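You operate a simulated robot arm through the tools that you are given. There is no shell and no other tool. Be economical: measure what you need, move in short steps, check, and stop when the job is done.

The job below is to be done with a simulated robot arm. You get a single attempt, and the scene is never put back.

JOB
Take the tin on the counter top and put it away on the top of the wooden table.

Only the result counts: the job must be done as asked and must still hold three seconds after the hand-in. Knocking over, shifting, dropping, spilling or breaking anything else fails it.

ROBOT AND FRAMES
A 6-joint arm with a two-finger parallel gripper on a trunk, on a base that drives. Base frame: it is fixed to the floor where the robot stands at the start and does not move with it; the origin is under the middle of the robot, x ahead of it, y to its left, z up. Units: mm, degrees, N and s.
Its first joint turns from -166.0 to 166.0 degrees. Places, roughly: top of the wooden table [-700, 1900, 800]. Payload 3.43 kg.
The TCP is the grasp point between the finger pads, 34 mm short of the fingertips. In the tool frame z runs along the fingers and y along their closing line. The gripper opens to 128 mm. The fingers are 24 mm wide and 12 mm thick; the gripper's body (48 by 130 mm) begins 96 mm behind the TCP.
Orientation is that of the tool frame in the base frame, as [roll, pitch, yaw] about the fixed x, y, z axes, in that order (R = Rz(yaw) Ry(pitch) Rx(roll)). With the fingers straight down and closing along the base's y, the tool's x points along the base's -x, its y along +y and its z along -z.

CONTROLS
- The arm moves only by the tool apply_moves. Its arguments are lists of equal length, an entry for each row: "travel": the shift along the base's x, y, z in units of 250 mm (1.0 is 250 mm), a list of three; "rotation": the turn, a rotation vector about the base's x, y, z in units of 60 degrees (1.0 is 60 degrees), a list of three; "jaw": the gripper command, from -1 (fully open) to 1 (shut), values between in proportion. In form: {"travel": [[tx, ty, tz], ...], "rotation": [[wx, wy, wz], ...], "jaw": [jaw, ...]}. A call has 1 to 10 rows; each row is the pose to reach, as a shift and turn from the pose commanded when the call began. A call with a number of a shift or a turn outside -1 to 1 is refused whole. A row lasts 0.2 s, in which the tool goes at most 50 mm and 8.6 degrees; a call with a longer step from one row to the next is refused whole, and so is a gripper value outside its range. A pose out of reach is approached as far as the arm can. The call stops where the force on the tool passes 40 N (or 10 N more than at its start, if that is more) or the arm is blocked; 0.2 s more then pass. The fingers move at their own pace (about 153 mm/s each) and stop on an object; they squeeze with about 35 N. The grip force told is the motor's: it shows also when the fingers shut on nothing. Time passes only in rows, and 0.2 s behind the last, so rows that repeat a pose let the fingers close. The reply holds the time, the measured pose of the TCP, the force on the tool along the base axes, the opening and the grip force, in the units named above and with some noise.
- Cameras (640 x 400 px; columns grow to the right, rows downward): "scene" is now at [166.2, 181.4, 1225.5]; the picture's right is [-0.43, -0.90, 0.00], its down [-0.28, 0.13, -0.95] and it looks along [0.86, -0.41, -0.31] (base axes); focal length 271 px, centre (320, 200). "wrist" rides on the gripper at [76, -11, -160] in the tool frame; the picture's right is [0.15, 0.99, 0.00], its down [-0.88, 0.13, -0.46] and it looks along [-0.45, 0.07, 0.89] (tool axes); focal length 234 px, centre (320, 200). There is no depth. A picture from a camera that has moved, and an enlarged one, comes with that camera's place and axes in the base frame and with its lens.
- capture(camera): a new picture of that camera. It takes no simulated time.
- base_move(legs): drives the robot by 1 to 6 legs, each [ahead, left, turn to the left] in mm, mm and degrees, along the robot's own axes; the way and the turn of a leg run together, so that a leg with both is an arc; at most 1500 mm and 180 degrees a leg. The arm and the cameras ride along, it lands a little off, and it stops where it bumps. It gives what a move gives.
- head_to(pan, tilt): turns the head with the scene camera to pan (to the left, within 143 degrees either way) and tilt (down, from -29 to 69), counted from straight ahead of the robot. It gives what a move gives.
- enlarge(camera, box): a new picture of the part [left, top, right, bottom] of that camera's present view, enlarged. It takes no simulated time.
- sign_off(): hands the job in; it is judged then, once.

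Go step by step. Nothing tells you exact positions but the pictures and the camera data: compare them with the known pose of the tool, close in by small moves and look again before you grip or let go. The budget is 120 turns and 98 pictures, counting those below and the enlarged ones. Unless the task says otherwise, let go and move clear before handing in, and close with one line.

The tools are called after "Request:" by a JSON object that holds its "name" and its "arguments". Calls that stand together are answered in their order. apply_moves: Moves the arm, as the interface text tells. Its arguments: {"type":"object","properties":{"travel":{"type":"array","items":{"type":"array","items":{"type":"number"}}},"rotation":{"type":"array","items":{"type":"array","items":{"type":"number"}}},"jaw":{"type":"array","items":{"type":"number"}}},"required":["travel","rotation","jaw"]} The other tools are called the same way: base_move (legs) drives the base; head_to (pan, tilt) turns the head that bears the scene camera; capture (camera) takes a picture; enlarge (camera, box) takes an enlarged picture of a part of a camera's view; sign_off () hands the job in.

At the start:

```text
time: 0.0
eef_pos: [786.6, 2.1, 1076.7]
ee_rot: [-180.0, 0.1, 180.0]
contact_force: [0.5, 0.3, 0.5]
grip_width: 127.9
grasp_force: 0.0
robot x, y, heading: [-4.0, -0.1, -0.1]
head pan, tilt: [-25.4, 17.8]
```

scene: 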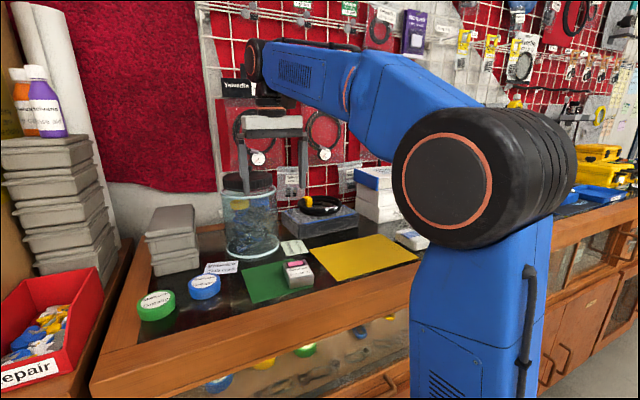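
wrist: 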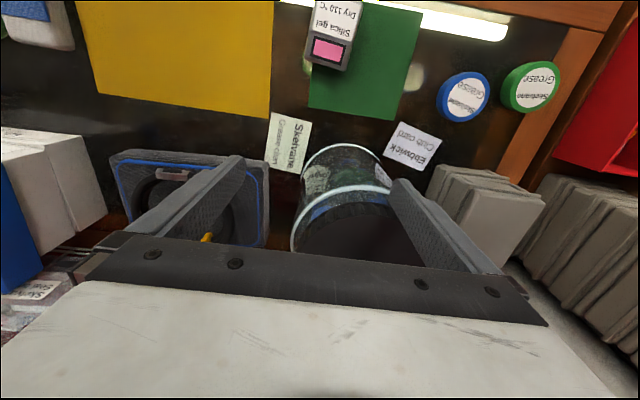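

I see a counter with a blue and a green lidded container, a silica gel box and a glass jar. I need closer looks to tell which is "the tin".

Request:
{"name": "enlarge", "arguments": {"camera": "scene", "box": [120, 220, 440, 400]}}

Request:
{"name": "enlarge", "arguments": {"camera": "wrist", "box": [260, 0, 600, 210]}}

Request:
{"name": "head_to", "arguments": {"pan": 110, "tilt": 20}}

```text
2.00 times, centred on (280, 310) of scene
camera zoom: at [166.2, 181.4, 1225.5], right [-0.43, -0.9, 0.0], down [-0.28, 0.13, -0.95], along [0.86, -0.41, -0.31], focal length 543 px, centre (400, -20)
```

zoom: 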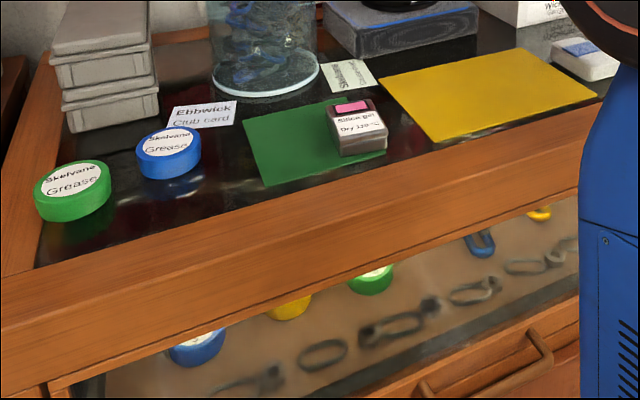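

```text
1.88 times, centred on (430, 105) of wrist
camera zoom: at [711.7, -6.9, 1236.3], right [-0.15, 0.99, 0.0], down [0.88, 0.13, 0.46], along [0.45, 0.07, -0.89], focal length 441 px, centre (113, 379)
```

zoom: 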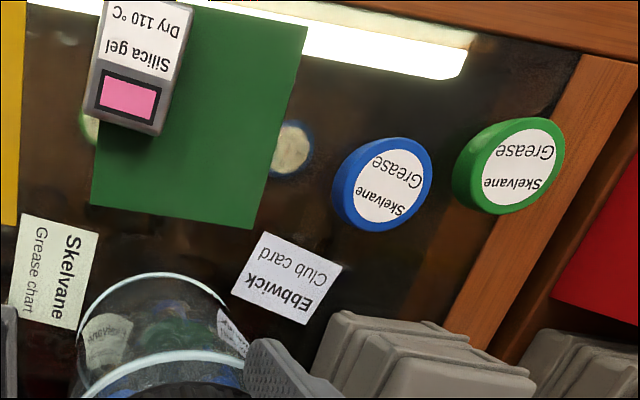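

```text
time: 2.2
eef_pos: [787.8, 3.9, 1076.7]
ee_rot: [180.0, 0.1, -179.9]
contact_force: [0.3, -0.4, -0.7]
grip_width: 128.0
grasp_force: 0.0
robot x, y, heading: [-0.3, 0.8, -0.2]
head pan, tilt: [110.0, 20.0]
```

Two lidded grease tins (blue near [695,189], green near [672,272]) stand on the counter. I look at the table now for more context.

Request:
{"name": "capture", "arguments": {"camera": "scene"}}

Request:
{"name": "enlarge", "arguments": {"camera": "wrist", "box": [240, 90, 450, 220]}}

```text
93 pictures are left
camera scene: at [50.1, 309.0, 1221.9], right [0.94, 0.34, 0.0], down [0.12, -0.32, -0.94], along [-0.32, 0.88, -0.34], focal length 271 px, centre (320, 200)
```

scene: 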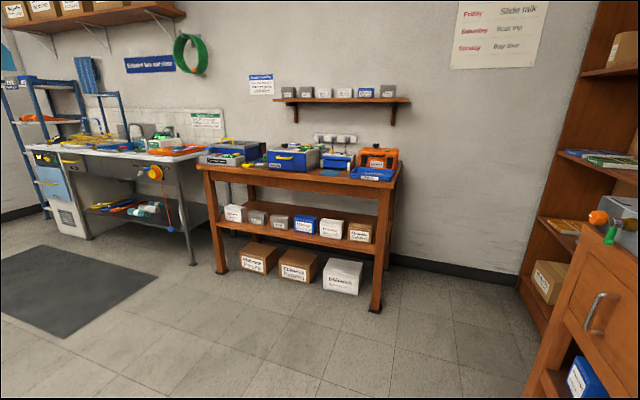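

```text
3.05 times, centred on (345, 155) of wrist
camera zoom: at [711.7, -6.9, 1236.3], right [-0.15, 0.99, 0.0], down [0.88, 0.13, 0.46], along [0.45, 0.07, -0.89], focal length 714 px, centre (244, 337)
```

zoom: 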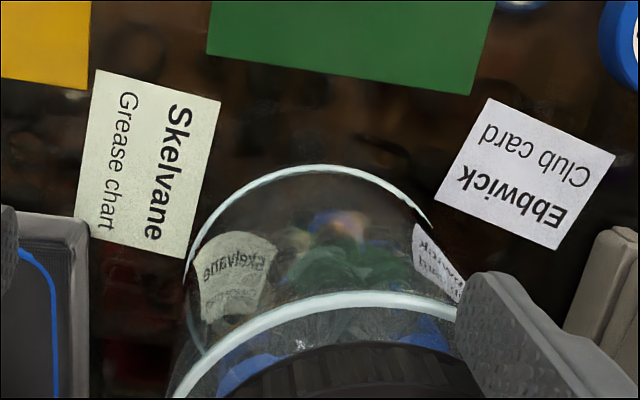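

The wooden table is the one mid-picture with shelf and boxes. I zoom in on its top and look closer at the counter items.

Request:
{"name": "enlarge", "arguments": {"camera": "scene", "box": [180, 125, 420, 275]}}

Request:
{"name": "apply_moves", "arguments": {"travel": [[-0.2, 0, 0], [-0.4, 0.1, 0], [-0.6, 0.2, 0], [-0.7, 0.3, 0], [-0.7, 0.4, 0]], "rotation": [[0, 0, 0], [0, 0, 0], [0, 0, 0], [0, 0, 0], [0, 0, 0]], "jaw": [-1, -1, -1, -1, -1]}}

Request:
{"name": "capture", "arguments": {"camera": "wrist"}}

Request:
{"name": "head_to", "arguments": {"pan": -10, "tilt": 35}}

Request:
{"name": "capture", "arguments": {"camera": "scene"}}

```text
2.67 times, centred on (300, 200) of scene
camera zoom: at [50.1, 309.0, 1221.9], right [0.94, 0.34, 0.0], down [0.12, -0.32, -0.94], along [-0.32, 0.88, -0.34], focal length 724 px, centre (373, 200)
```

zoom: 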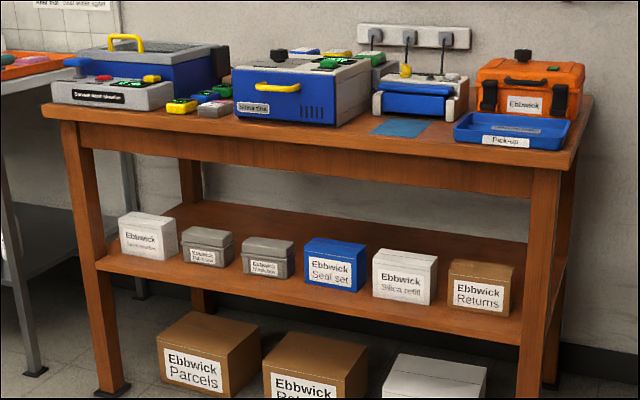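

```text
refused: row 2 steps farther than a row can; nothing moved
```

```text
90 pictures are left
camera wrist: at [711.7, -6.9, 1236.3], right [-0.15, 0.99, 0.0], down [0.88, 0.13, 0.46], along [0.45, 0.07, -0.89], focal length 234 px, centre (320, 200)
```

wrist: 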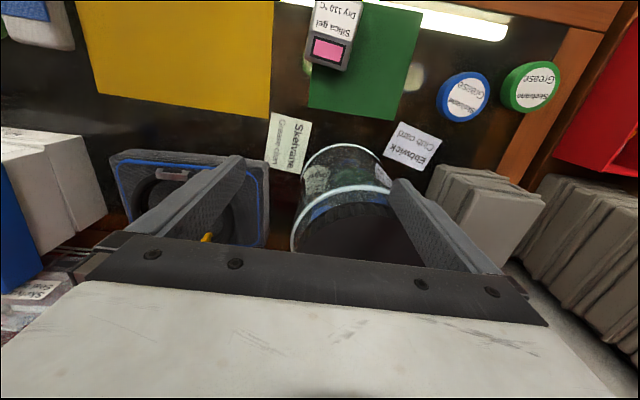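

```text
time: 4.2
eef_pos: [788.1, 2.5, 1076.9]
ee_rot: [179.9, 0.1, 179.9]
contact_force: [-0.4, 0.0, -0.2]
grip_width: 127.9
grasp_force: 0.1
robot x, y, heading: [-0.3, 1.1, -0.0]
head pan, tilt: [-10.0, 35.0]
```

```text
89 pictures are left
camera scene: at [168.7, 206.2, 1198.0], right [-0.17, -0.98, 0.0], down [-0.56, 0.1, -0.82], along [0.81, -0.14, -0.57], focal length 271 px, centre (320, 200)
```

scene: 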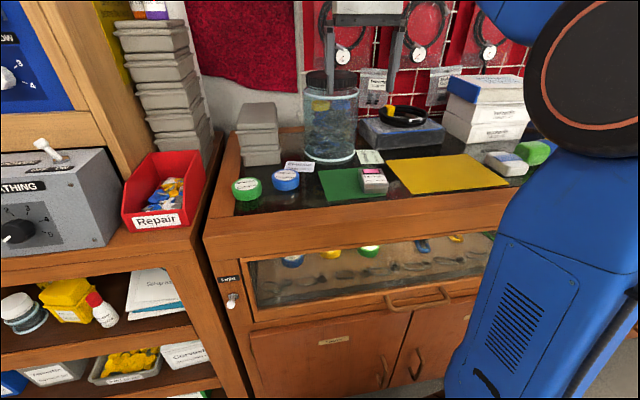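

The silica box shows a pink (spent) indicator, and the table appears to hold something labelled for silica. I check that label, and the silica item close up.

Request:
{"name": "enlarge", "arguments": {"camera": "scene", "box": [220, 140, 420, 265]}}

Request:
{"name": "enlarge", "arguments": {"camera": "scene", "box": [340, 155, 404, 195]}}

Request:
{"name": "enlarge", "arguments": {"camera": "scene", "box": [220, 155, 316, 215]}}

Request:
{"name": "head_to", "arguments": {"pan": 110, "tilt": 20}}

Request:
{"name": "enlarge", "arguments": {"camera": "scene", "box": [195, 130, 323, 210]}}

Request:
{"name": "enlarge", "arguments": {"camera": "scene", "box": [290, 120, 418, 200]}}

```text
3.20 times, centred on (320, 202) of scene
camera zoom: at [168.7, 206.2, 1198.0], right [-0.17, -0.98, 0.0], down [-0.56, 0.1, -0.82], along [0.81, -0.14, -0.57], focal length 868 px, centre (320, 192)
```

zoom: 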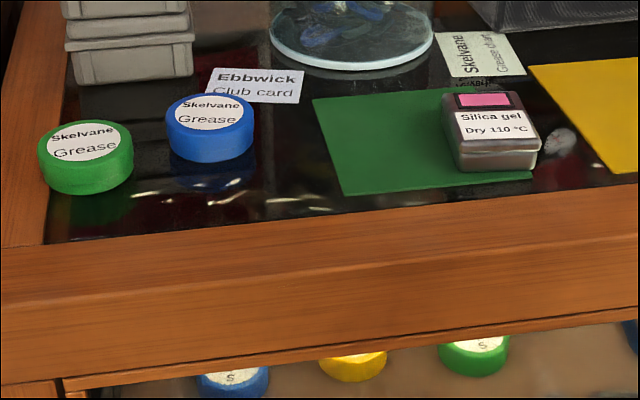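

```text
10.00 times, centred on (372, 175) of scene
camera zoom: at [168.7, 206.2, 1198.0], right [-0.17, -0.98, 0.0], down [-0.56, 0.1, -0.82], along [0.81, -0.14, -0.57], focal length 2713 px, centre (-200, 450)
```

zoom: 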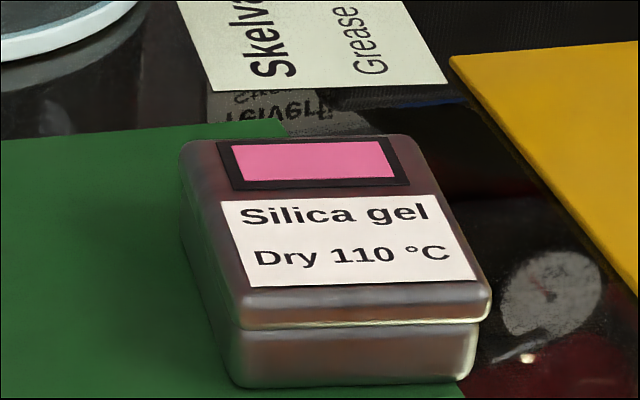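

```text
6.67 times, centred on (268, 185) of scene
camera zoom: at [168.7, 206.2, 1198.0], right [-0.17, -0.98, 0.0], down [-0.56, 0.1, -0.82], along [0.81, -0.14, -0.57], focal length 1809 px, centre (667, 300)
```

zoom: 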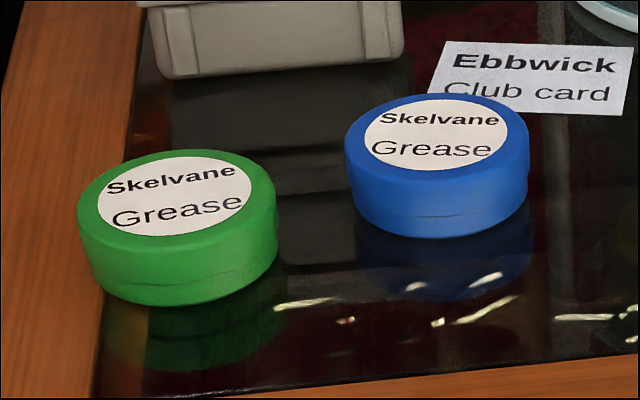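

```text
time: 6.2
eef_pos: [788.4, 3.4, 1076.4]
ee_rot: [179.9, 0.0, 180.0]
contact_force: [-0.5, 0.1, 0.5]
grip_width: 128.1
grasp_force: 0.0
robot x, y, heading: [1.4, 1.5, -0.0]
head pan, tilt: [110.0, 20.0]
```

```text
5.00 times, centred on (259, 170) of scene
camera zoom: at [50.1, 309.0, 1221.9], right [0.94, 0.34, 0.0], down [0.12, -0.32, -0.94], along [-0.32, 0.88, -0.34], focal length 1357 px, centre (625, 350)
```

zoom: 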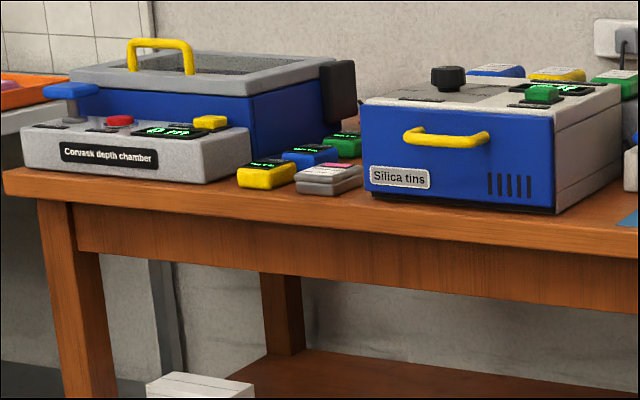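

```text
5.00 times, centred on (354, 160) of scene
camera zoom: at [50.1, 309.0, 1221.9], right [0.94, 0.34, 0.0], down [0.12, -0.32, -0.94], along [-0.32, 0.88, -0.34], focal length 1357 px, centre (150, 400)
```

zoom: 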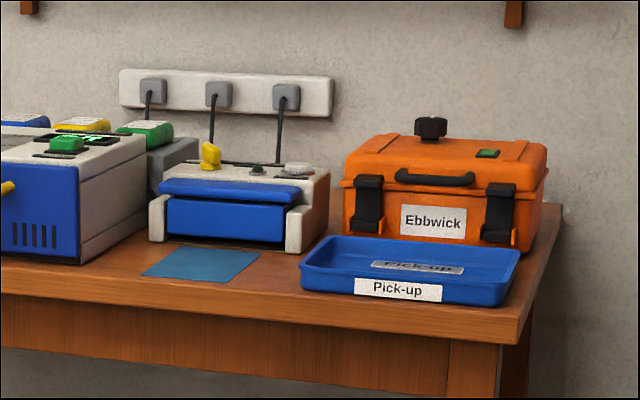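

The drying oven on the table is labelled "Silica tins", so the tin is the silica gel one at about [663, 2]. I bring the gripper above it and look.

Request:
{"name": "apply_moves", "arguments": {"travel": [[-0.18, 0, 0], [-0.34, 0, 0], [-0.5, 0, 0], [-0.5, 0, 0]], "rotation": [[0, 0, 0], [0, 0, 0], [0, 0, 0], [0, 0, 0]], "jaw": [-1, -1, -1, -1]}}

Request:
{"name": "capture", "arguments": {"camera": "wrist"}}

```text
time: 7.2
eef_pos: [662.1, 3.3, 1076.3]
ee_rot: [-180.0, 0.0, -180.0]
contact_force: [0.2, -0.4, -0.2]
grip_width: 128.1
grasp_force: 0.1
robot x, y, heading: [2.1, 3.1, -0.0]
head pan, tilt: [110.0, 20.0]
```

```text
83 pictures are left
camera wrist: at [586.4, -6.4, 1235.7], right [-0.15, 0.99, 0.0], down [0.88, 0.13, 0.46], along [0.45, 0.07, -0.89], focal length 234 px, centre (320, 200)
```

wrist: 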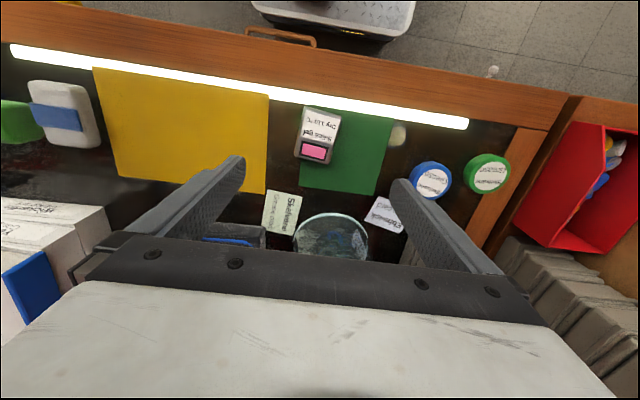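

Tin is below about [657, 1], about 50 wide across y. Zooming to refine its position and angle.

Request:
{"name": "enlarge", "arguments": {"camera": "wrist", "box": [270, 90, 366, 150]}}

Request:
{"name": "enlarge", "arguments": {"camera": "wrist", "box": [270, 120, 366, 180]}}

```text
6.67 times, centred on (318, 120) of wrist
camera zoom: at [586.4, -6.4, 1235.7], right [-0.15, 0.99, 0.0], down [0.88, 0.13, 0.46], along [0.45, 0.07, -0.89], focal length 1561 px, centre (333, 733)
```

zoom: 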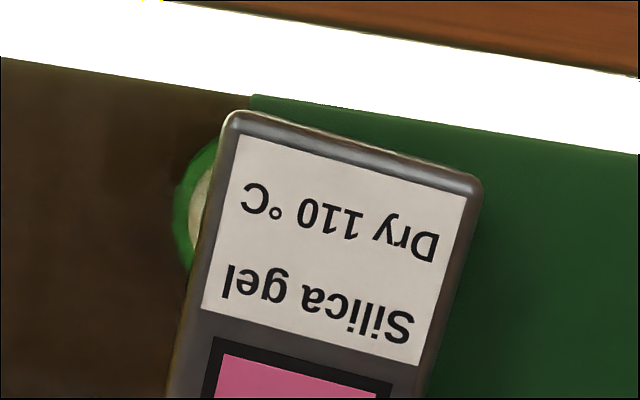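

```text
6.67 times, centred on (318, 150) of wrist
camera zoom: at [586.4, -6.4, 1235.7], right [-0.15, 0.99, 0.0], down [0.88, 0.13, 0.46], along [0.45, 0.07, -0.89], focal length 1561 px, centre (333, 533)
```

zoom: 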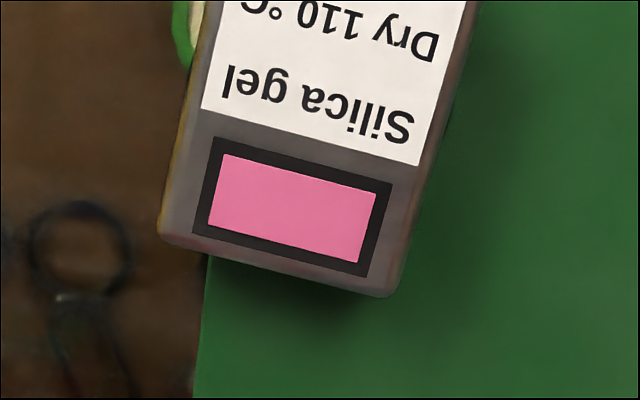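

Tin centre is about [658, 1], yaw about -5.6°, 52 wide by 70 long. I turn to match and come partway down.

Request:
{"name": "apply_moves", "arguments": {"travel": [[-0.016, -0.008, -0.1], [-0.016, -0.008, -0.25], [-0.016, -0.008, -0.4], [-0.016, -0.008, -0.4]], "rotation": [[0, 0, -0.05], [0, 0, -0.093], [0, 0, -0.093], [0, 0, -0.093]], "jaw": [-1, -1, -1, -1]}}

Request:
{"name": "capture", "arguments": {"camera": "wrist"}}

```text
time: 8.2
eef_pos: [658.4, 3.0, 975.9]
ee_rot: [-180.0, 0.0, 174.4]
contact_force: [0.2, -0.3, 0.2]
grip_width: 127.8
grasp_force: 0.0
robot x, y, heading: [-2.1, 2.4, 0.1]
head pan, tilt: [110.0, 20.0]
```

```text
80 pictures are left
camera wrist: at [581.6, -0.1, 1134.9], right [-0.05, 1.0, 0.0], down [0.89, 0.04, 0.46], along [0.46, 0.02, -0.89], focal length 234 px, centre (320, 200)
```

wrist: 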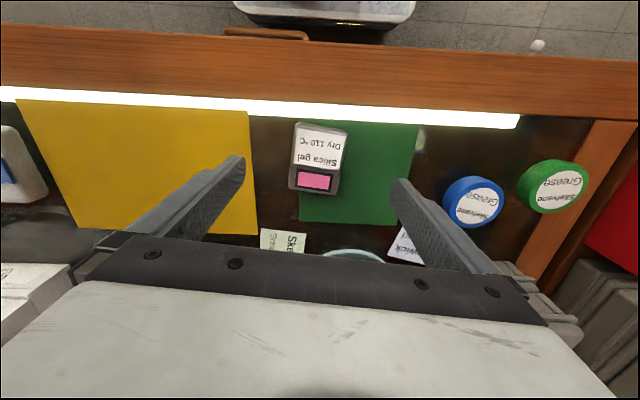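

Aligned: the tin sits midway between the fingertips. I go down the rest and close.

Request:
{"name": "apply_moves", "arguments": {"travel": [[-0.008, -0.006, -0.12], [-0.008, -0.006, -0.22], [-0.008, -0.006, -0.252], [-0.008, -0.006, -0.252]], "rotation": [[0, 0, 0], [0, 0, 0], [0, 0, 0], [0, 0, 0]], "jaw": [-1, -1, -1, -1]}}

Request:
{"name": "capture", "arguments": {"camera": "wrist"}}

```text
time: 9.2
eef_pos: [657.8, 0.7, 911.9]
ee_rot: [180.0, 0.0, 174.4]
contact_force: [0.9, 0.2, 0.2]
grip_width: 127.9
grasp_force: 0.1
robot x, y, heading: [-0.2, -0.9, 0.3]
head pan, tilt: [110.0, 20.0]
```

```text
79 pictures are left
camera wrist: at [580.1, -2.3, 1072.1], right [-0.05, 1.0, 0.0], down [0.89, 0.04, 0.46], along [0.46, 0.02, -0.89], focal length 234 px, centre (320, 200)
```

wrist: 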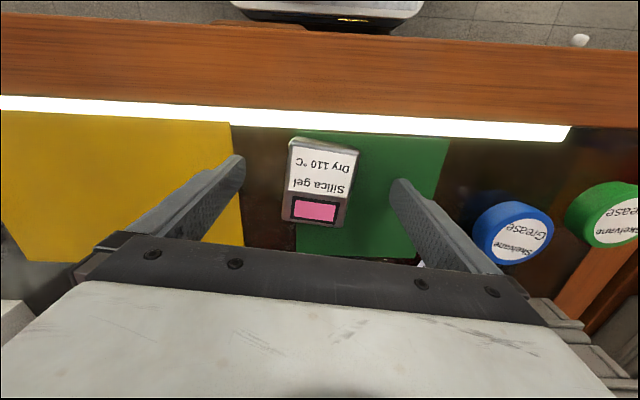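

Fingertips straddle the tin. Closing now, then a small lift.

Request:
{"name": "apply_moves", "arguments": {"travel": [[-0.012, 0, -0.008], [-0.012, 0, -0.008], [-0.012, 0, -0.008], [-0.012, 0, -0.008], [-0.012, 0, -0.008], [-0.012, 0, 0.1]], "rotation": [[0, 0, 0], [0, 0, 0], [0, 0, 0], [0, 0, 0], [0, 0, 0], [0, 0, 0]], "jaw": [-1, 1, 1, 1, 1, 1]}}

Request:
{"name": "capture", "arguments": {"camera": "wrist"}}

```text
time: 10.6
eef_pos: [655.3, 0.1, 938.9]
ee_rot: [-180.0, 0.0, 174.4]
contact_force: [1.0, 0.8, -0.7]
grip_width: 54.9
grasp_force: 35.1
robot x, y, heading: [-2.4, 2.9, -0.2]
head pan, tilt: [110.0, 20.0]
```

```text
78 pictures are left
camera wrist: at [577.4, -2.9, 1098.5], right [-0.05, 1.0, 0.0], down [0.89, 0.04, 0.46], along [0.45, 0.02, -0.89], focal length 234 px, centre (320, 200)
```

wrist: 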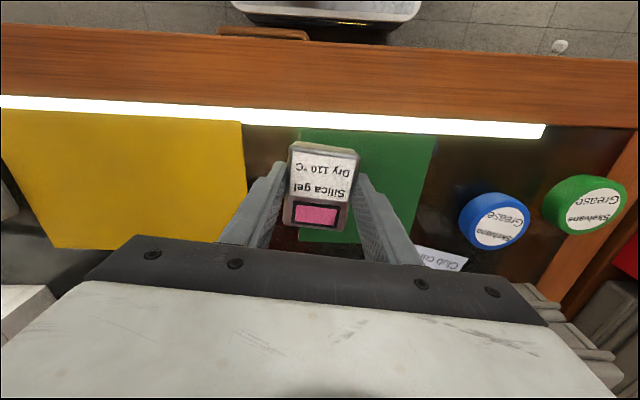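

The tin is held (54.9 mm opening, 35 N). I lift it and draw it in before driving.

Request:
{"name": "apply_moves", "arguments": {"travel": [[0, 0, 0.18], [0, 0, 0.36], [-0.1, 0, 0.5], [-0.28, 0, 0.6], [-0.46, 0, 0.65], [-0.64, 0, 0.65], [-0.82, 0, 0.65], [-0.98, 0, 0.65], [-0.98, 0, 0.65]], "rotation": [[0, 0, 0], [0, 0, 0], [0, 0, 0], [0, 0, 0], [0, 0, 0], [0, 0, 0], [0, 0, 0], [0, 0, 0], [0, 0, 0]], "jaw": [1, 1, 1, 1, 1, 1, 1, 1, 1]}}

Request:
{"name": "head_to", "arguments": {"pan": 140, "tilt": 30}}

Request:
{"name": "capture", "arguments": {"camera": "scene"}}

```text
refused: row 4 steps farther than a row can; nothing moved
```

```text
time: 11.5
eef_pos: [654.4, -1.2, 939.8]
ee_rot: [-179.9, 0.0, 174.3]
contact_force: [-0.6, -0.5, -1.2]
grip_width: 55.2
grasp_force: 34.6
robot x, y, heading: [-1.5, 1.5, 0.1]
head pan, tilt: [140.0, 30.0]
```

```text
77 pictures are left
camera scene: at [12.7, 279.7, 1205.9], right [0.64, 0.77, 0.0], down [0.38, -0.32, -0.87], along [-0.66, 0.56, -0.5], focal length 271 px, centre (320, 200)
```

scene: 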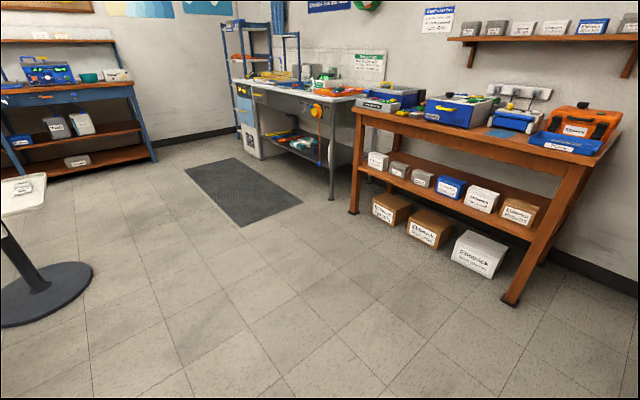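

The floor to the table is clear. Lifting and retracting with smaller steps.

Request:
{"name": "apply_moves", "arguments": {"travel": [[0, 0, 0.18], [0, 0, 0.36], [-0.08, 0, 0.5], [-0.22, 0, 0.6], [-0.4, 0, 0.64], [-0.58, 0, 0.65], [-0.76, 0, 0.65], [-0.94, 0, 0.65], [-0.94, 0, 0.65]], "rotation": [[0, 0, 0], [0, 0, 0], [0, 0, 0], [0, 0, 0], [0, 0, 0], [0, 0, 0], [0, 0, 0], [0, 0, 0], [0, 0, 0]], "jaw": [1, 1, 1, 1, 1, 1, 1, 1, 1]}}

Request:
{"name": "base_move", "arguments": {"legs": [[-150, 0, 0], [0, 0, 90], [900, 0, 0], [0, 500, 0]]}}

Request:
{"name": "head_to", "arguments": {"pan": 0, "tilt": 25}}

Request:
{"name": "capture", "arguments": {"camera": "scene"}}

```text
time: 13.5
eef_pos: [417.8, -1.4, 1102.1]
ee_rot: [180.0, 0.1, 174.3]
contact_force: [-0.7, 0.2, -1.5]
grip_width: 55.1
grasp_force: 35.4
robot x, y, heading: [-2.6, 4.0, -0.1]
head pan, tilt: [140.0, 30.0]
```

```text
time: 25.6
eef_pos: [-639.1, 1321.0, 1101.9]
ee_rot: [-180.0, 0.0, -96.3]
contact_force: [0.2, 0.1, 0.0]
grip_width: 54.9
grasp_force: 34.6
robot x, y, heading: [-647.0, 903.7, 88.9]
head pan, tilt: [140.0, 30.0]
```

```text
time: 27.8
eef_pos: [-638.6, 1320.2, 1100.5]
ee_rot: [179.9, 0.1, -96.4]
contact_force: [0.8, 0.8, -0.9]
grip_width: 55.2
grasp_force: 34.9
robot x, y, heading: [-647.6, 901.5, 89.0]
head pan, tilt: [0.0, 25.0]
```

```text
76 pictures are left
camera scene: at [-863.2, 1079.3, 1213.8], right [1.0, -0.01, 0.0], down [-0.01, -0.42, -0.91], along [0.01, 0.91, -0.42], focal length 271 px, centre (320, 200)
```

scene: 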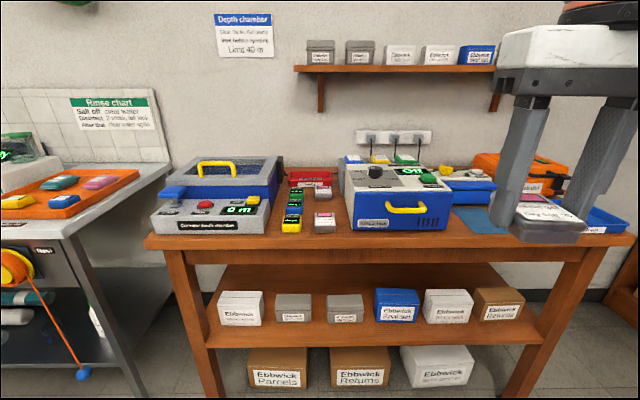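

I'm facing the table. Zooming in on the table top around the silica oven.

Request:
{"name": "enlarge", "arguments": {"camera": "scene", "box": [270, 140, 430, 240]}}

Request:
{"name": "enlarge", "arguments": {"camera": "scene", "box": [340, 140, 460, 215]}}

Request:
{"name": "enlarge", "arguments": {"camera": "scene", "box": [430, 140, 640, 260]}}

Request:
{"name": "capture", "arguments": {"camera": "wrist"}}

```text
4.00 times, centred on (350, 190) of scene
camera zoom: at [-863.2, 1079.3, 1213.8], right [1.0, -0.01, 0.0], down [-0.01, -0.42, -0.91], along [0.01, 0.91, -0.42], focal length 1085 px, centre (200, 240)
```

zoom: 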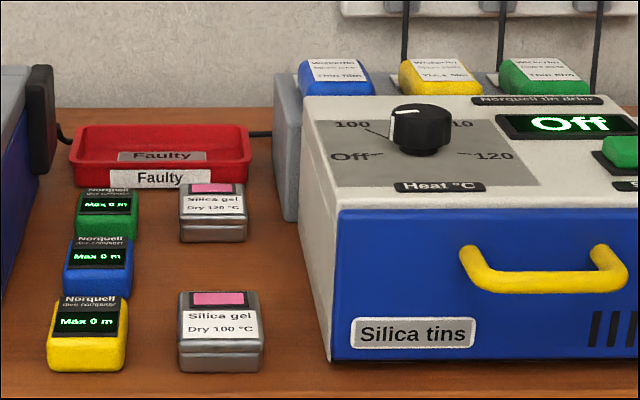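

```text
5.33 times, centred on (400, 178) of scene
camera zoom: at [-863.2, 1079.3, 1213.8], right [1.0, -0.01, 0.0], down [-0.01, -0.42, -0.91], along [0.01, 0.91, -0.42], focal length 1447 px, centre (-107, 320)
```

zoom: 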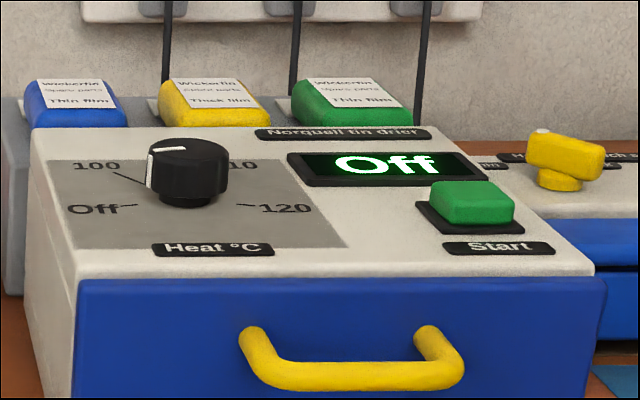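

```text
3.05 times, centred on (535, 200) of scene
camera zoom: at [-863.2, 1079.3, 1213.8], right [1.0, -0.01, 0.0], down [-0.01, -0.42, -0.91], along [0.01, 0.91, -0.42], focal length 827 px, centre (-335, 200)
```

zoom: 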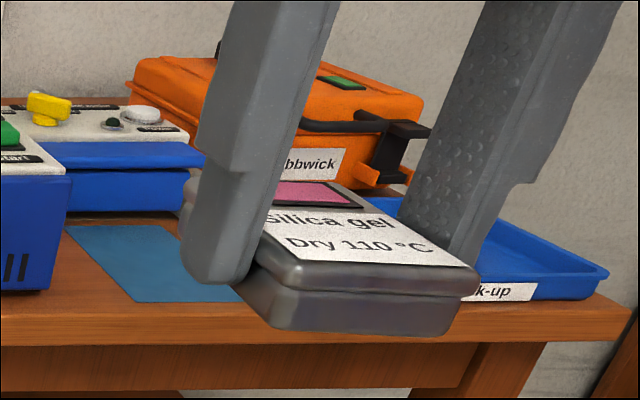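

```text
72 pictures are left
camera wrist: at [-637.5, 1245.2, 1261.8], right [-1.0, -0.03, 0.0], down [-0.03, 0.89, 0.46], along [-0.02, 0.46, -0.89], focal length 234 px, centre (320, 200)
```

wrist: 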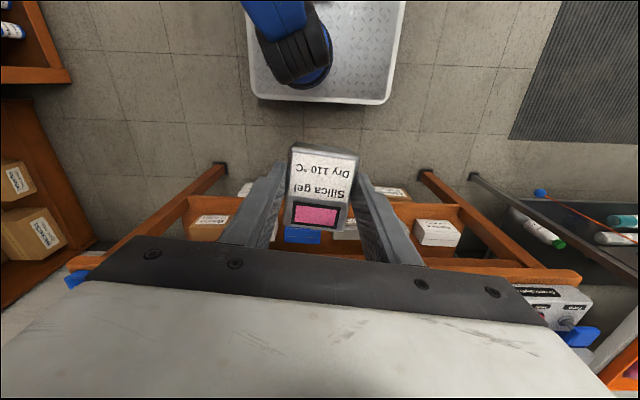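

On the table the silica tins "100 °C" and "120 °C" stand in a column left of the drier with an empty slot between them, which matches the pitch of the computers beside. That is where the 110 °C tin belongs; I drive a bit closer and look.

Request:
{"name": "base_move", "arguments": {"legs": [[150, 170, 1]]}}

Request:
{"name": "capture", "arguments": {"camera": "scene"}}

Request:
{"name": "capture", "arguments": {"camera": "wrist"}}

```text
time: 29.6
eef_pos: [-814.8, 1470.5, 1101.7]
ee_rot: [-180.0, 0.0, -95.4]
contact_force: [-0.6, 0.8, -1.2]
grip_width: 55.1
grasp_force: 35.2
robot x, y, heading: [-816.8, 1051.6, 89.7]
head pan, tilt: [0.0, 25.0]
```

```text
71 pictures are left
camera scene: at [-1034.2, 1225.9, 1213.8], right [1.0, 0.0, 0.0], down [0.0, -0.42, -0.91], along [0.0, 0.91, -0.42], focal length 271 px, centre (320, 200)
```

scene: 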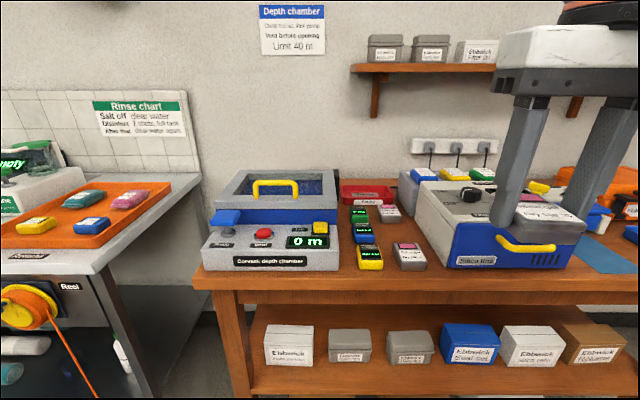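

```text
70 pictures are left
camera wrist: at [-811.4, 1395.7, 1261.8], right [-1.0, -0.05, 0.0], down [-0.05, 0.89, 0.46], along [-0.02, 0.46, -0.89], focal length 234 px, centre (320, 200)
```

wrist: 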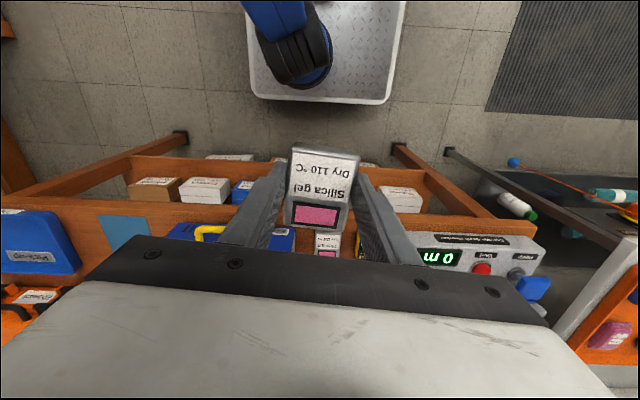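

I zoom on the slot from this new head position to triangulate.

Request:
{"name": "enlarge", "arguments": {"camera": "scene", "box": [330, 170, 474, 280]}}

Request:
{"name": "enlarge", "arguments": {"camera": "wrist", "box": [180, 180, 340, 280]}}

```text
3.64 times, centred on (402, 225) of scene
camera zoom: at [-1034.2, 1225.9, 1213.8], right [1.0, 0.0, 0.0], down [0.0, -0.42, -0.91], along [0.0, 0.91, -0.42], focal length 987 px, centre (22, 109)
```

zoom: 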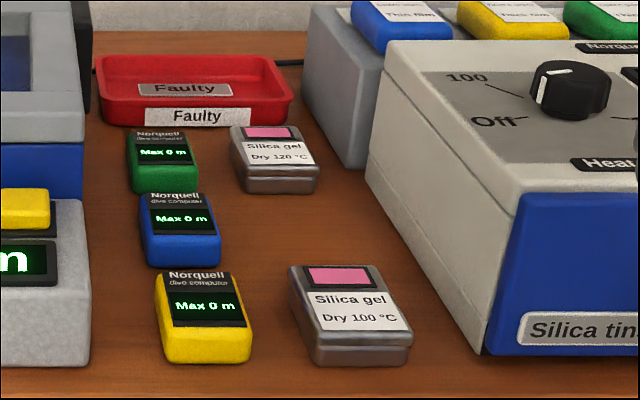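

```text
4.00 times, centred on (260, 230) of wrist
camera zoom: at [-811.4, 1395.7, 1261.8], right [-1.0, -0.05, 0.0], down [-0.05, 0.89, 0.46], along [-0.02, 0.46, -0.89], focal length 937 px, centre (560, 80)
```

zoom: 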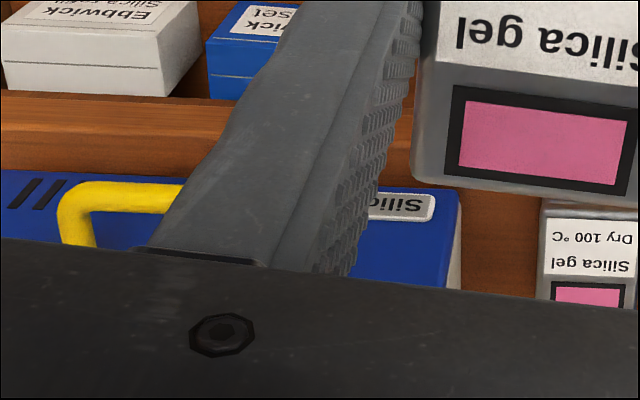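

Triangulation gives table top z≈848, slot centre about [-840, 1808], lane x from -902 to -769. I move over the slot at height, squaring the yaw.

Request:
{"name": "apply_moves", "arguments": {"travel": [[0, 0.18, 0], [0, 0.36, 0], [-0.05, 0.54, 0], [-0.1, 0.72, 0], [-0.1, 0.9, 0], [-0.1, 0.98, 0]], "rotation": [[0, 0, 0.045], [0, 0, 0.09], [0, 0, 0.09], [0, 0, 0.09], [0, 0, 0.09], [0, 0, 0.09]], "jaw": [1, 1, 1, 1, 1, 1]}}

Request:
{"name": "apply_moves", "arguments": {"travel": [[0, 0.18, 0], [0, 0.36, 0], [0, 0.36, 0]], "rotation": [[0, 0, 0], [0, 0, 0], [0, 0, 0]], "jaw": [1, 1, 1]}}

Request:
{"name": "capture", "arguments": {"camera": "scene"}}

Request:
{"name": "capture", "arguments": {"camera": "wrist"}}

```text
time: 30.9
eef_pos: [-840.4, 1716.0, 1105.2]
ee_rot: [-179.9, 0.0, -90.0]
contact_force: [-0.4, 0.2, -0.8]
grip_width: 54.7
grasp_force: 35.3
robot x, y, heading: [-813.7, 1051.8, 90.1]
head pan, tilt: [0.0, 25.0]
```

```text
time: 31.8
eef_pos: [-840.6, 1805.4, 1102.6]
ee_rot: [179.9, 0.0, -90.1]
contact_force: [0.0, -0.3, -0.4]
grip_width: 55.3
grasp_force: 35.1
robot x, y, heading: [-819.9, 1049.4, 89.7]
head pan, tilt: [0.0, 25.0]
```

```text
67 pictures are left
camera scene: at [-1034.2, 1225.9, 1213.8], right [1.0, 0.0, 0.0], down [0.0, -0.42, -0.91], along [0.0, 0.91, -0.42], focal length 271 px, centre (320, 200)
```

scene: 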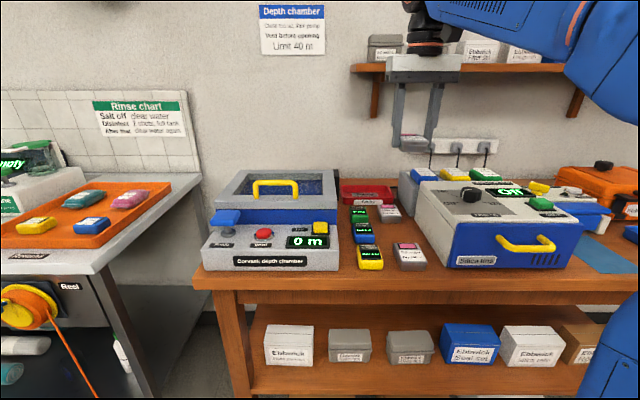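

```text
66 pictures are left
camera wrist: at [-830.5, 1731.5, 1261.9], right [-0.99, -0.15, 0.0], down [-0.13, 0.88, 0.46], along [-0.07, 0.45, -0.89], focal length 234 px, centre (320, 200)
```

wrist: 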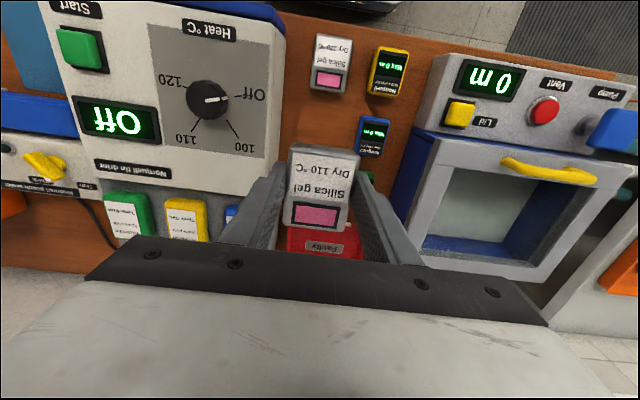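

The tin hangs over the gap; measurements agree. Descending partway to z≈930 and checking.

Request:
{"name": "apply_moves", "arguments": {"travel": [[-0.004, 0.01, -0.17], [-0.004, 0.01, -0.34], [-0.004, 0.01, -0.5], [-0.004, 0.01, -0.62], [-0.004, 0.01, -0.69], [-0.004, 0.01, -0.69]], "rotation": [[0, 0, 0], [0, 0, 0], [0, 0, 0], [0, 0, 0], [0, 0, 0], [0, 0, 0]], "jaw": [1, 1, 1, 1, 1, 1]}}

Request:
{"name": "enlarge", "arguments": {"camera": "scene", "box": [320, 130, 480, 280]}}

Request:
{"name": "capture", "arguments": {"camera": "wrist"}}

```text
time: 33.1
eef_pos: [-841.0, 1809.3, 929.1]
ee_rot: [-179.9, 0.1, -90.0]
contact_force: [-0.5, -0.3, -0.6]
grip_width: 54.8
grasp_force: 35.7
robot x, y, heading: [-814.5, 1053.8, 90.0]
head pan, tilt: [0.0, 25.0]
```

```text
2.67 times, centred on (400, 205) of scene
camera zoom: at [-1034.2, 1226.0, 1213.8], right [1.0, 0.0, 0.0], down [0.0, -0.42, -0.91], along [0.0, 0.91, -0.42], focal length 724 px, centre (107, 187)
```

zoom: 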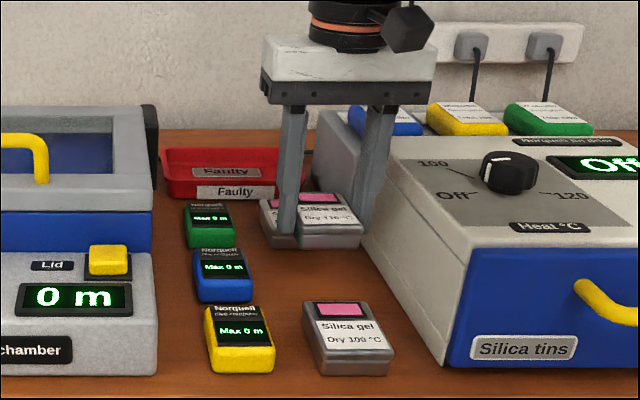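

```text
64 pictures are left
camera wrist: at [-829.8, 1734.1, 1089.4], right [-0.99, -0.15, 0.0], down [-0.13, 0.88, 0.46], along [-0.07, 0.45, -0.89], focal length 234 px, centre (320, 200)
```

wrist: 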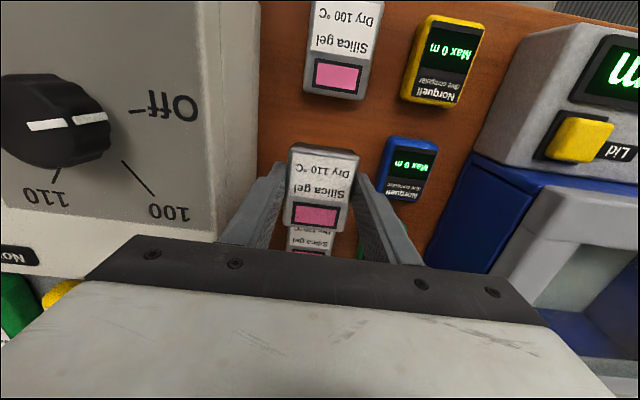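

Well aligned, with clear room all around. Lowering the rest, gently at the end.

Request:
{"name": "apply_moves", "arguments": {"travel": [[0, 0, -0.08], [0, 0, -0.14], [0, 0, -0.16], [0, 0, -0.168], [0, 0, -0.168]], "rotation": [[0, 0, 0], [0, 0, 0], [0, 0, 0], [0, 0, 0], [0, 0, 0]], "jaw": [1, 1, 1, 1, 1]}}

Request:
{"name": "enlarge", "arguments": {"camera": "scene", "box": [340, 170, 436, 270]}}

```text
time: 34.4
eef_pos: [-841.0, 1809.2, 887.4]
ee_rot: [-180.0, 0.0, -90.0]
contact_force: [-1.2, 0.3, 0.1]
grip_width: 55.3
grasp_force: 34.5
robot x, y, heading: [-815.4, 1053.0, 90.5]
head pan, tilt: [0.0, 25.0]
```

```text
4.00 times, centred on (388, 220) of scene
camera zoom: at [-1034.2, 1226.0, 1213.8], right [1.0, 0.0, 0.0], down [0.0, -0.42, -0.91], along [0.0, 0.91, -0.42], focal length 1085 px, centre (48, 120)
```

zoom: 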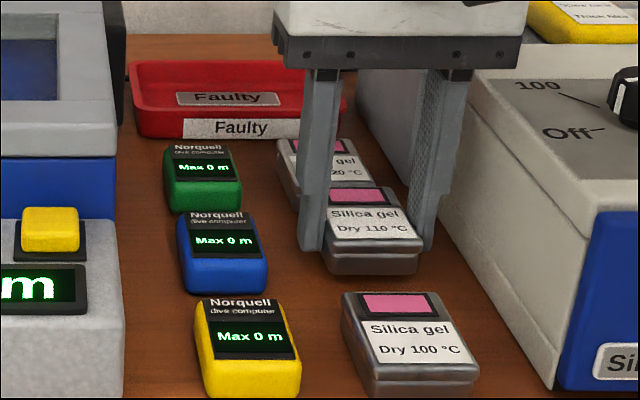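

No contact yet; lowering in small steps until the force rises.

Request:
{"name": "apply_moves", "arguments": {"travel": [[0, 0, -0.006], [0, 0, -0.012], [0, 0, -0.018], [0, 0, -0.018]], "rotation": [[0, 0, 0], [0, 0, 0], [0, 0, 0], [0, 0, 0]], "jaw": [1, 1, 1, 1]}}

Request:
{"name": "enlarge", "arguments": {"camera": "scene", "box": [340, 170, 436, 270]}}

```text
time: 35.4
eef_pos: [-842.1, 1807.3, 883.6]
ee_rot: [180.0, 0.0, -89.9]
contact_force: [0.0, 0.2, -1.0]
grip_width: 54.9
grasp_force: 34.4
robot x, y, heading: [-815.2, 1053.2, 90.3]
head pan, tilt: [0.0, 25.0]
```

```text
4.00 times, centred on (388, 220) of scene
camera zoom: at [-1034.2, 1226.0, 1213.8], right [1.0, 0.0, 0.0], down [0.0, -0.42, -0.91], along [0.0, 0.91, -0.42], focal length 1085 px, centre (48, 120)
```

zoom: 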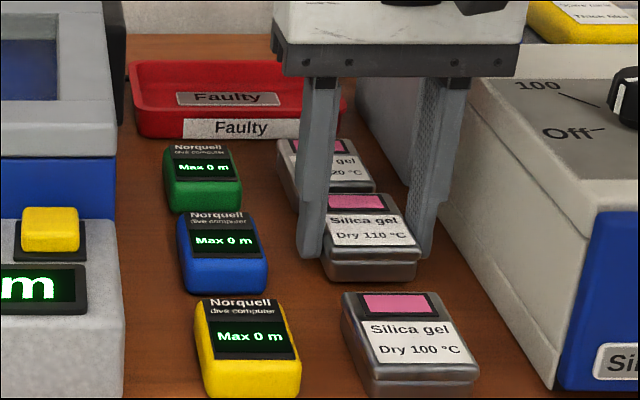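

Still free; a few more millimetres.

Request:
{"name": "apply_moves", "arguments": {"travel": [[0, 0, -0.006], [0, 0, -0.01], [0, 0, -0.014], [0, 0, -0.014]], "rotation": [[0, 0, 0], [0, 0, 0], [0, 0, 0], [0, 0, 0]], "jaw": [1, 1, 1, 1]}}

Request:
{"name": "enlarge", "arguments": {"camera": "scene", "box": [340, 170, 436, 270]}}

```text
time: 36.4
eef_pos: [-841.3, 1808.6, 880.1]
ee_rot: [180.0, -0.1, -90.0]
contact_force: [0.1, -0.4, -1.2]
grip_width: 55.2
grasp_force: 35.2
robot x, y, heading: [-814.6, 1052.1, 90.2]
head pan, tilt: [0.0, 25.0]
```

```text
4.00 times, centred on (388, 220) of scene
camera zoom: at [-1034.2, 1226.0, 1213.8], right [1.0, 0.0, 0.0], down [0.0, -0.42, -0.91], along [0.0, 0.91, -0.42], focal length 1085 px, centre (48, 120)
```

zoom: 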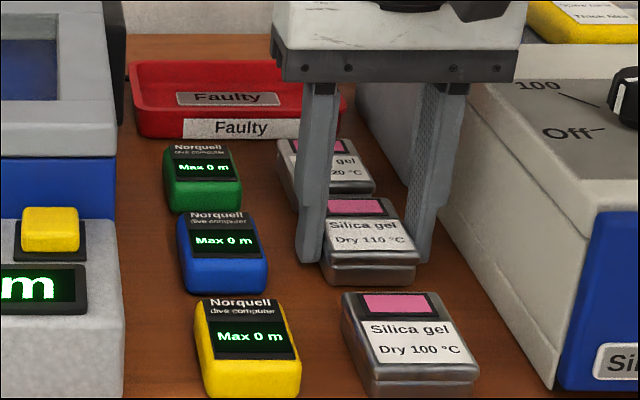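

Closer but not down yet; continuing in 1 mm steps.

Request:
{"name": "apply_moves", "arguments": {"travel": [[0, 0, -0.004], [0, 0, -0.008], [0, 0, -0.012], [0, 0, -0.016], [0, 0, -0.016]], "rotation": [[0, 0, 0], [0, 0, 0], [0, 0, 0], [0, 0, 0], [0, 0, 0]], "jaw": [1, 1, 1, 1, 1]}}

Request:
{"name": "enlarge", "arguments": {"camera": "scene", "box": [340, 170, 436, 270]}}

```text
time: 37.5
eef_pos: [-841.1, 1808.1, 877.1]
ee_rot: [180.0, 0.2, -90.0]
contact_force: [0.0, 0.1, 28.7]
grip_width: 55.0
grasp_force: 35.2
robot x, y, heading: [-816.1, 1055.7, 90.2]
head pan, tilt: [0.0, 25.0]
```

```text
4.00 times, centred on (388, 220) of scene
camera zoom: at [-1034.2, 1225.2, 1213.9], right [1.0, 0.0, 0.0], down [0.0, -0.42, -0.91], along [0.0, 0.91, -0.42], focal length 1085 px, centre (48, 120)
```

zoom: 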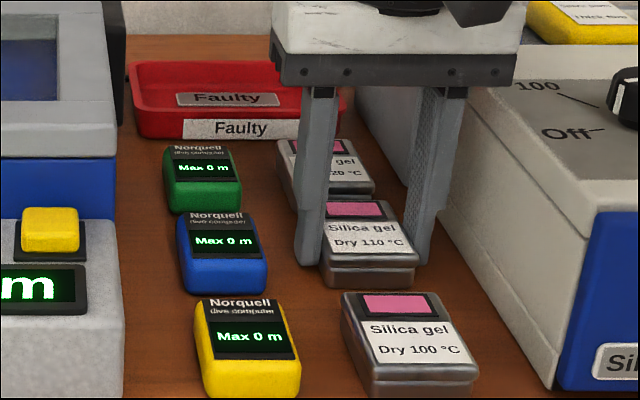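

Contact at 28.7 N: the tin is on the table. I ease up 1 mm, open the jaws only part way (about 76 mm) and rise straight up.

Request:
{"name": "apply_moves", "arguments": {"travel": [[0, 0, 0.003], [0, 0, 0.003], [0, 0, 0.003], [0, 0, 0.003], [0, 0, 0.04], [0, 0, 0.12]], "rotation": [[0, 0, 0], [0, 0, 0], [0, 0, 0], [0, 0, 0], [0, 0, 0], [0, 0, 0]], "jaw": [1, -0.19, -0.19, -0.19, -0.19, -0.19]}}

Request:
{"name": "enlarge", "arguments": {"camera": "scene", "box": [340, 170, 436, 270]}}

```text
time: 39.0
eef_pos: [-840.1, 1807.7, 906.3]
ee_rot: [180.0, 0.1, -89.9]
contact_force: [-0.8, 0.0, 0.1]
grip_width: 75.9
grasp_force: 0.2
robot x, y, heading: [-814.9, 1056.5, 90.1]
head pan, tilt: [0.0, 25.0]
```

```text
4.00 times, centred on (388, 220) of scene
camera zoom: at [-1034.2, 1226.0, 1213.8], right [1.0, 0.0, 0.0], down [0.0, -0.42, -0.91], along [0.0, 0.91, -0.42], focal length 1085 px, centre (48, 120)
```

zoom: 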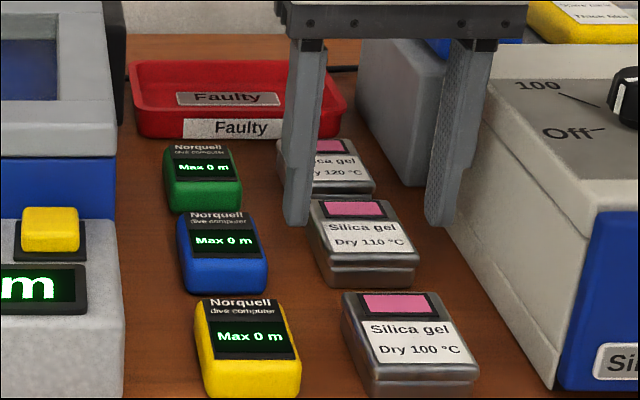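

The tin stands released in its slot. I raise the arm straight up and draw it back.

Request:
{"name": "apply_moves", "arguments": {"travel": [[0, 0, 0.18], [0, 0, 0.36], [0, 0, 0.54], [0, 0, 0.72], [0, 0, 0.8], [0, -0.18, 0.8], [0, -0.36, 0.8], [0, -0.54, 0.8], [0, -0.72, 0.8], [0, -0.9, 0.8]], "rotation": [[0, 0, 0], [0, 0, 0], [0, 0, 0], [0, 0, 0], [0, 0, 0], [0, 0, 0], [0, 0, 0], [0, 0, 0], [0, 0, 0], [0, 0, 0]], "jaw": [-0.19, -0.19, -0.19, -0.19, -0.19, -0.19, -0.19, -0.19, -0.19, -0.19]}}

Request:
{"name": "enlarge", "arguments": {"camera": "scene", "box": [320, 160, 480, 280]}}

```text
time: 41.1
eef_pos: [-843.2, 1581.0, 1103.8]
ee_rot: [180.0, -0.1, -90.1]
contact_force: [-0.3, 0.3, -0.9]
grip_width: 76.2
grasp_force: 0.1
robot x, y, heading: [-816.8, 1057.1, 90.1]
head pan, tilt: [0.0, 25.0]
```

```text
3.33 times, centred on (400, 220) of scene
camera zoom: at [-1034.4, 1226.4, 1213.7], right [1.0, 0.0, 0.0], down [0.0, -0.42, -0.91], along [0.0, 0.91, -0.42], focal length 904 px, centre (53, 133)
```

zoom: 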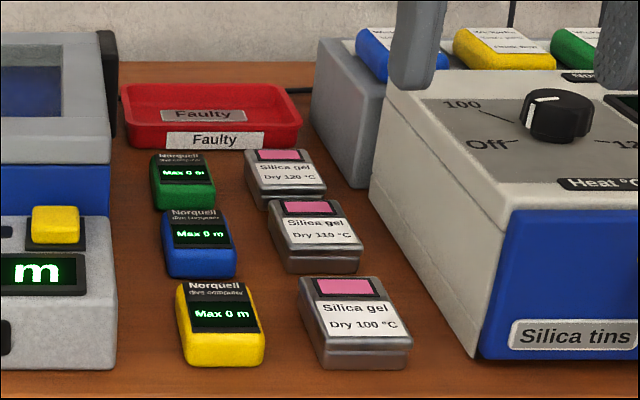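

The tin stands upright between the 100 °C and 120 °C tins, nothing else has moved, and the arm is clear, so I hand in.

Request:
{"name": "sign_off", "arguments": {}}

```text
The job is handed in.
```

I moved the 110 °C silica gel tin from the counter to the wooden table, where it stands upright between the 100 °C and 120 °C silica tins. I took "the tin" to be the silica gel one, not either grease tin, because the drier on the table is labelled "Silica tins".
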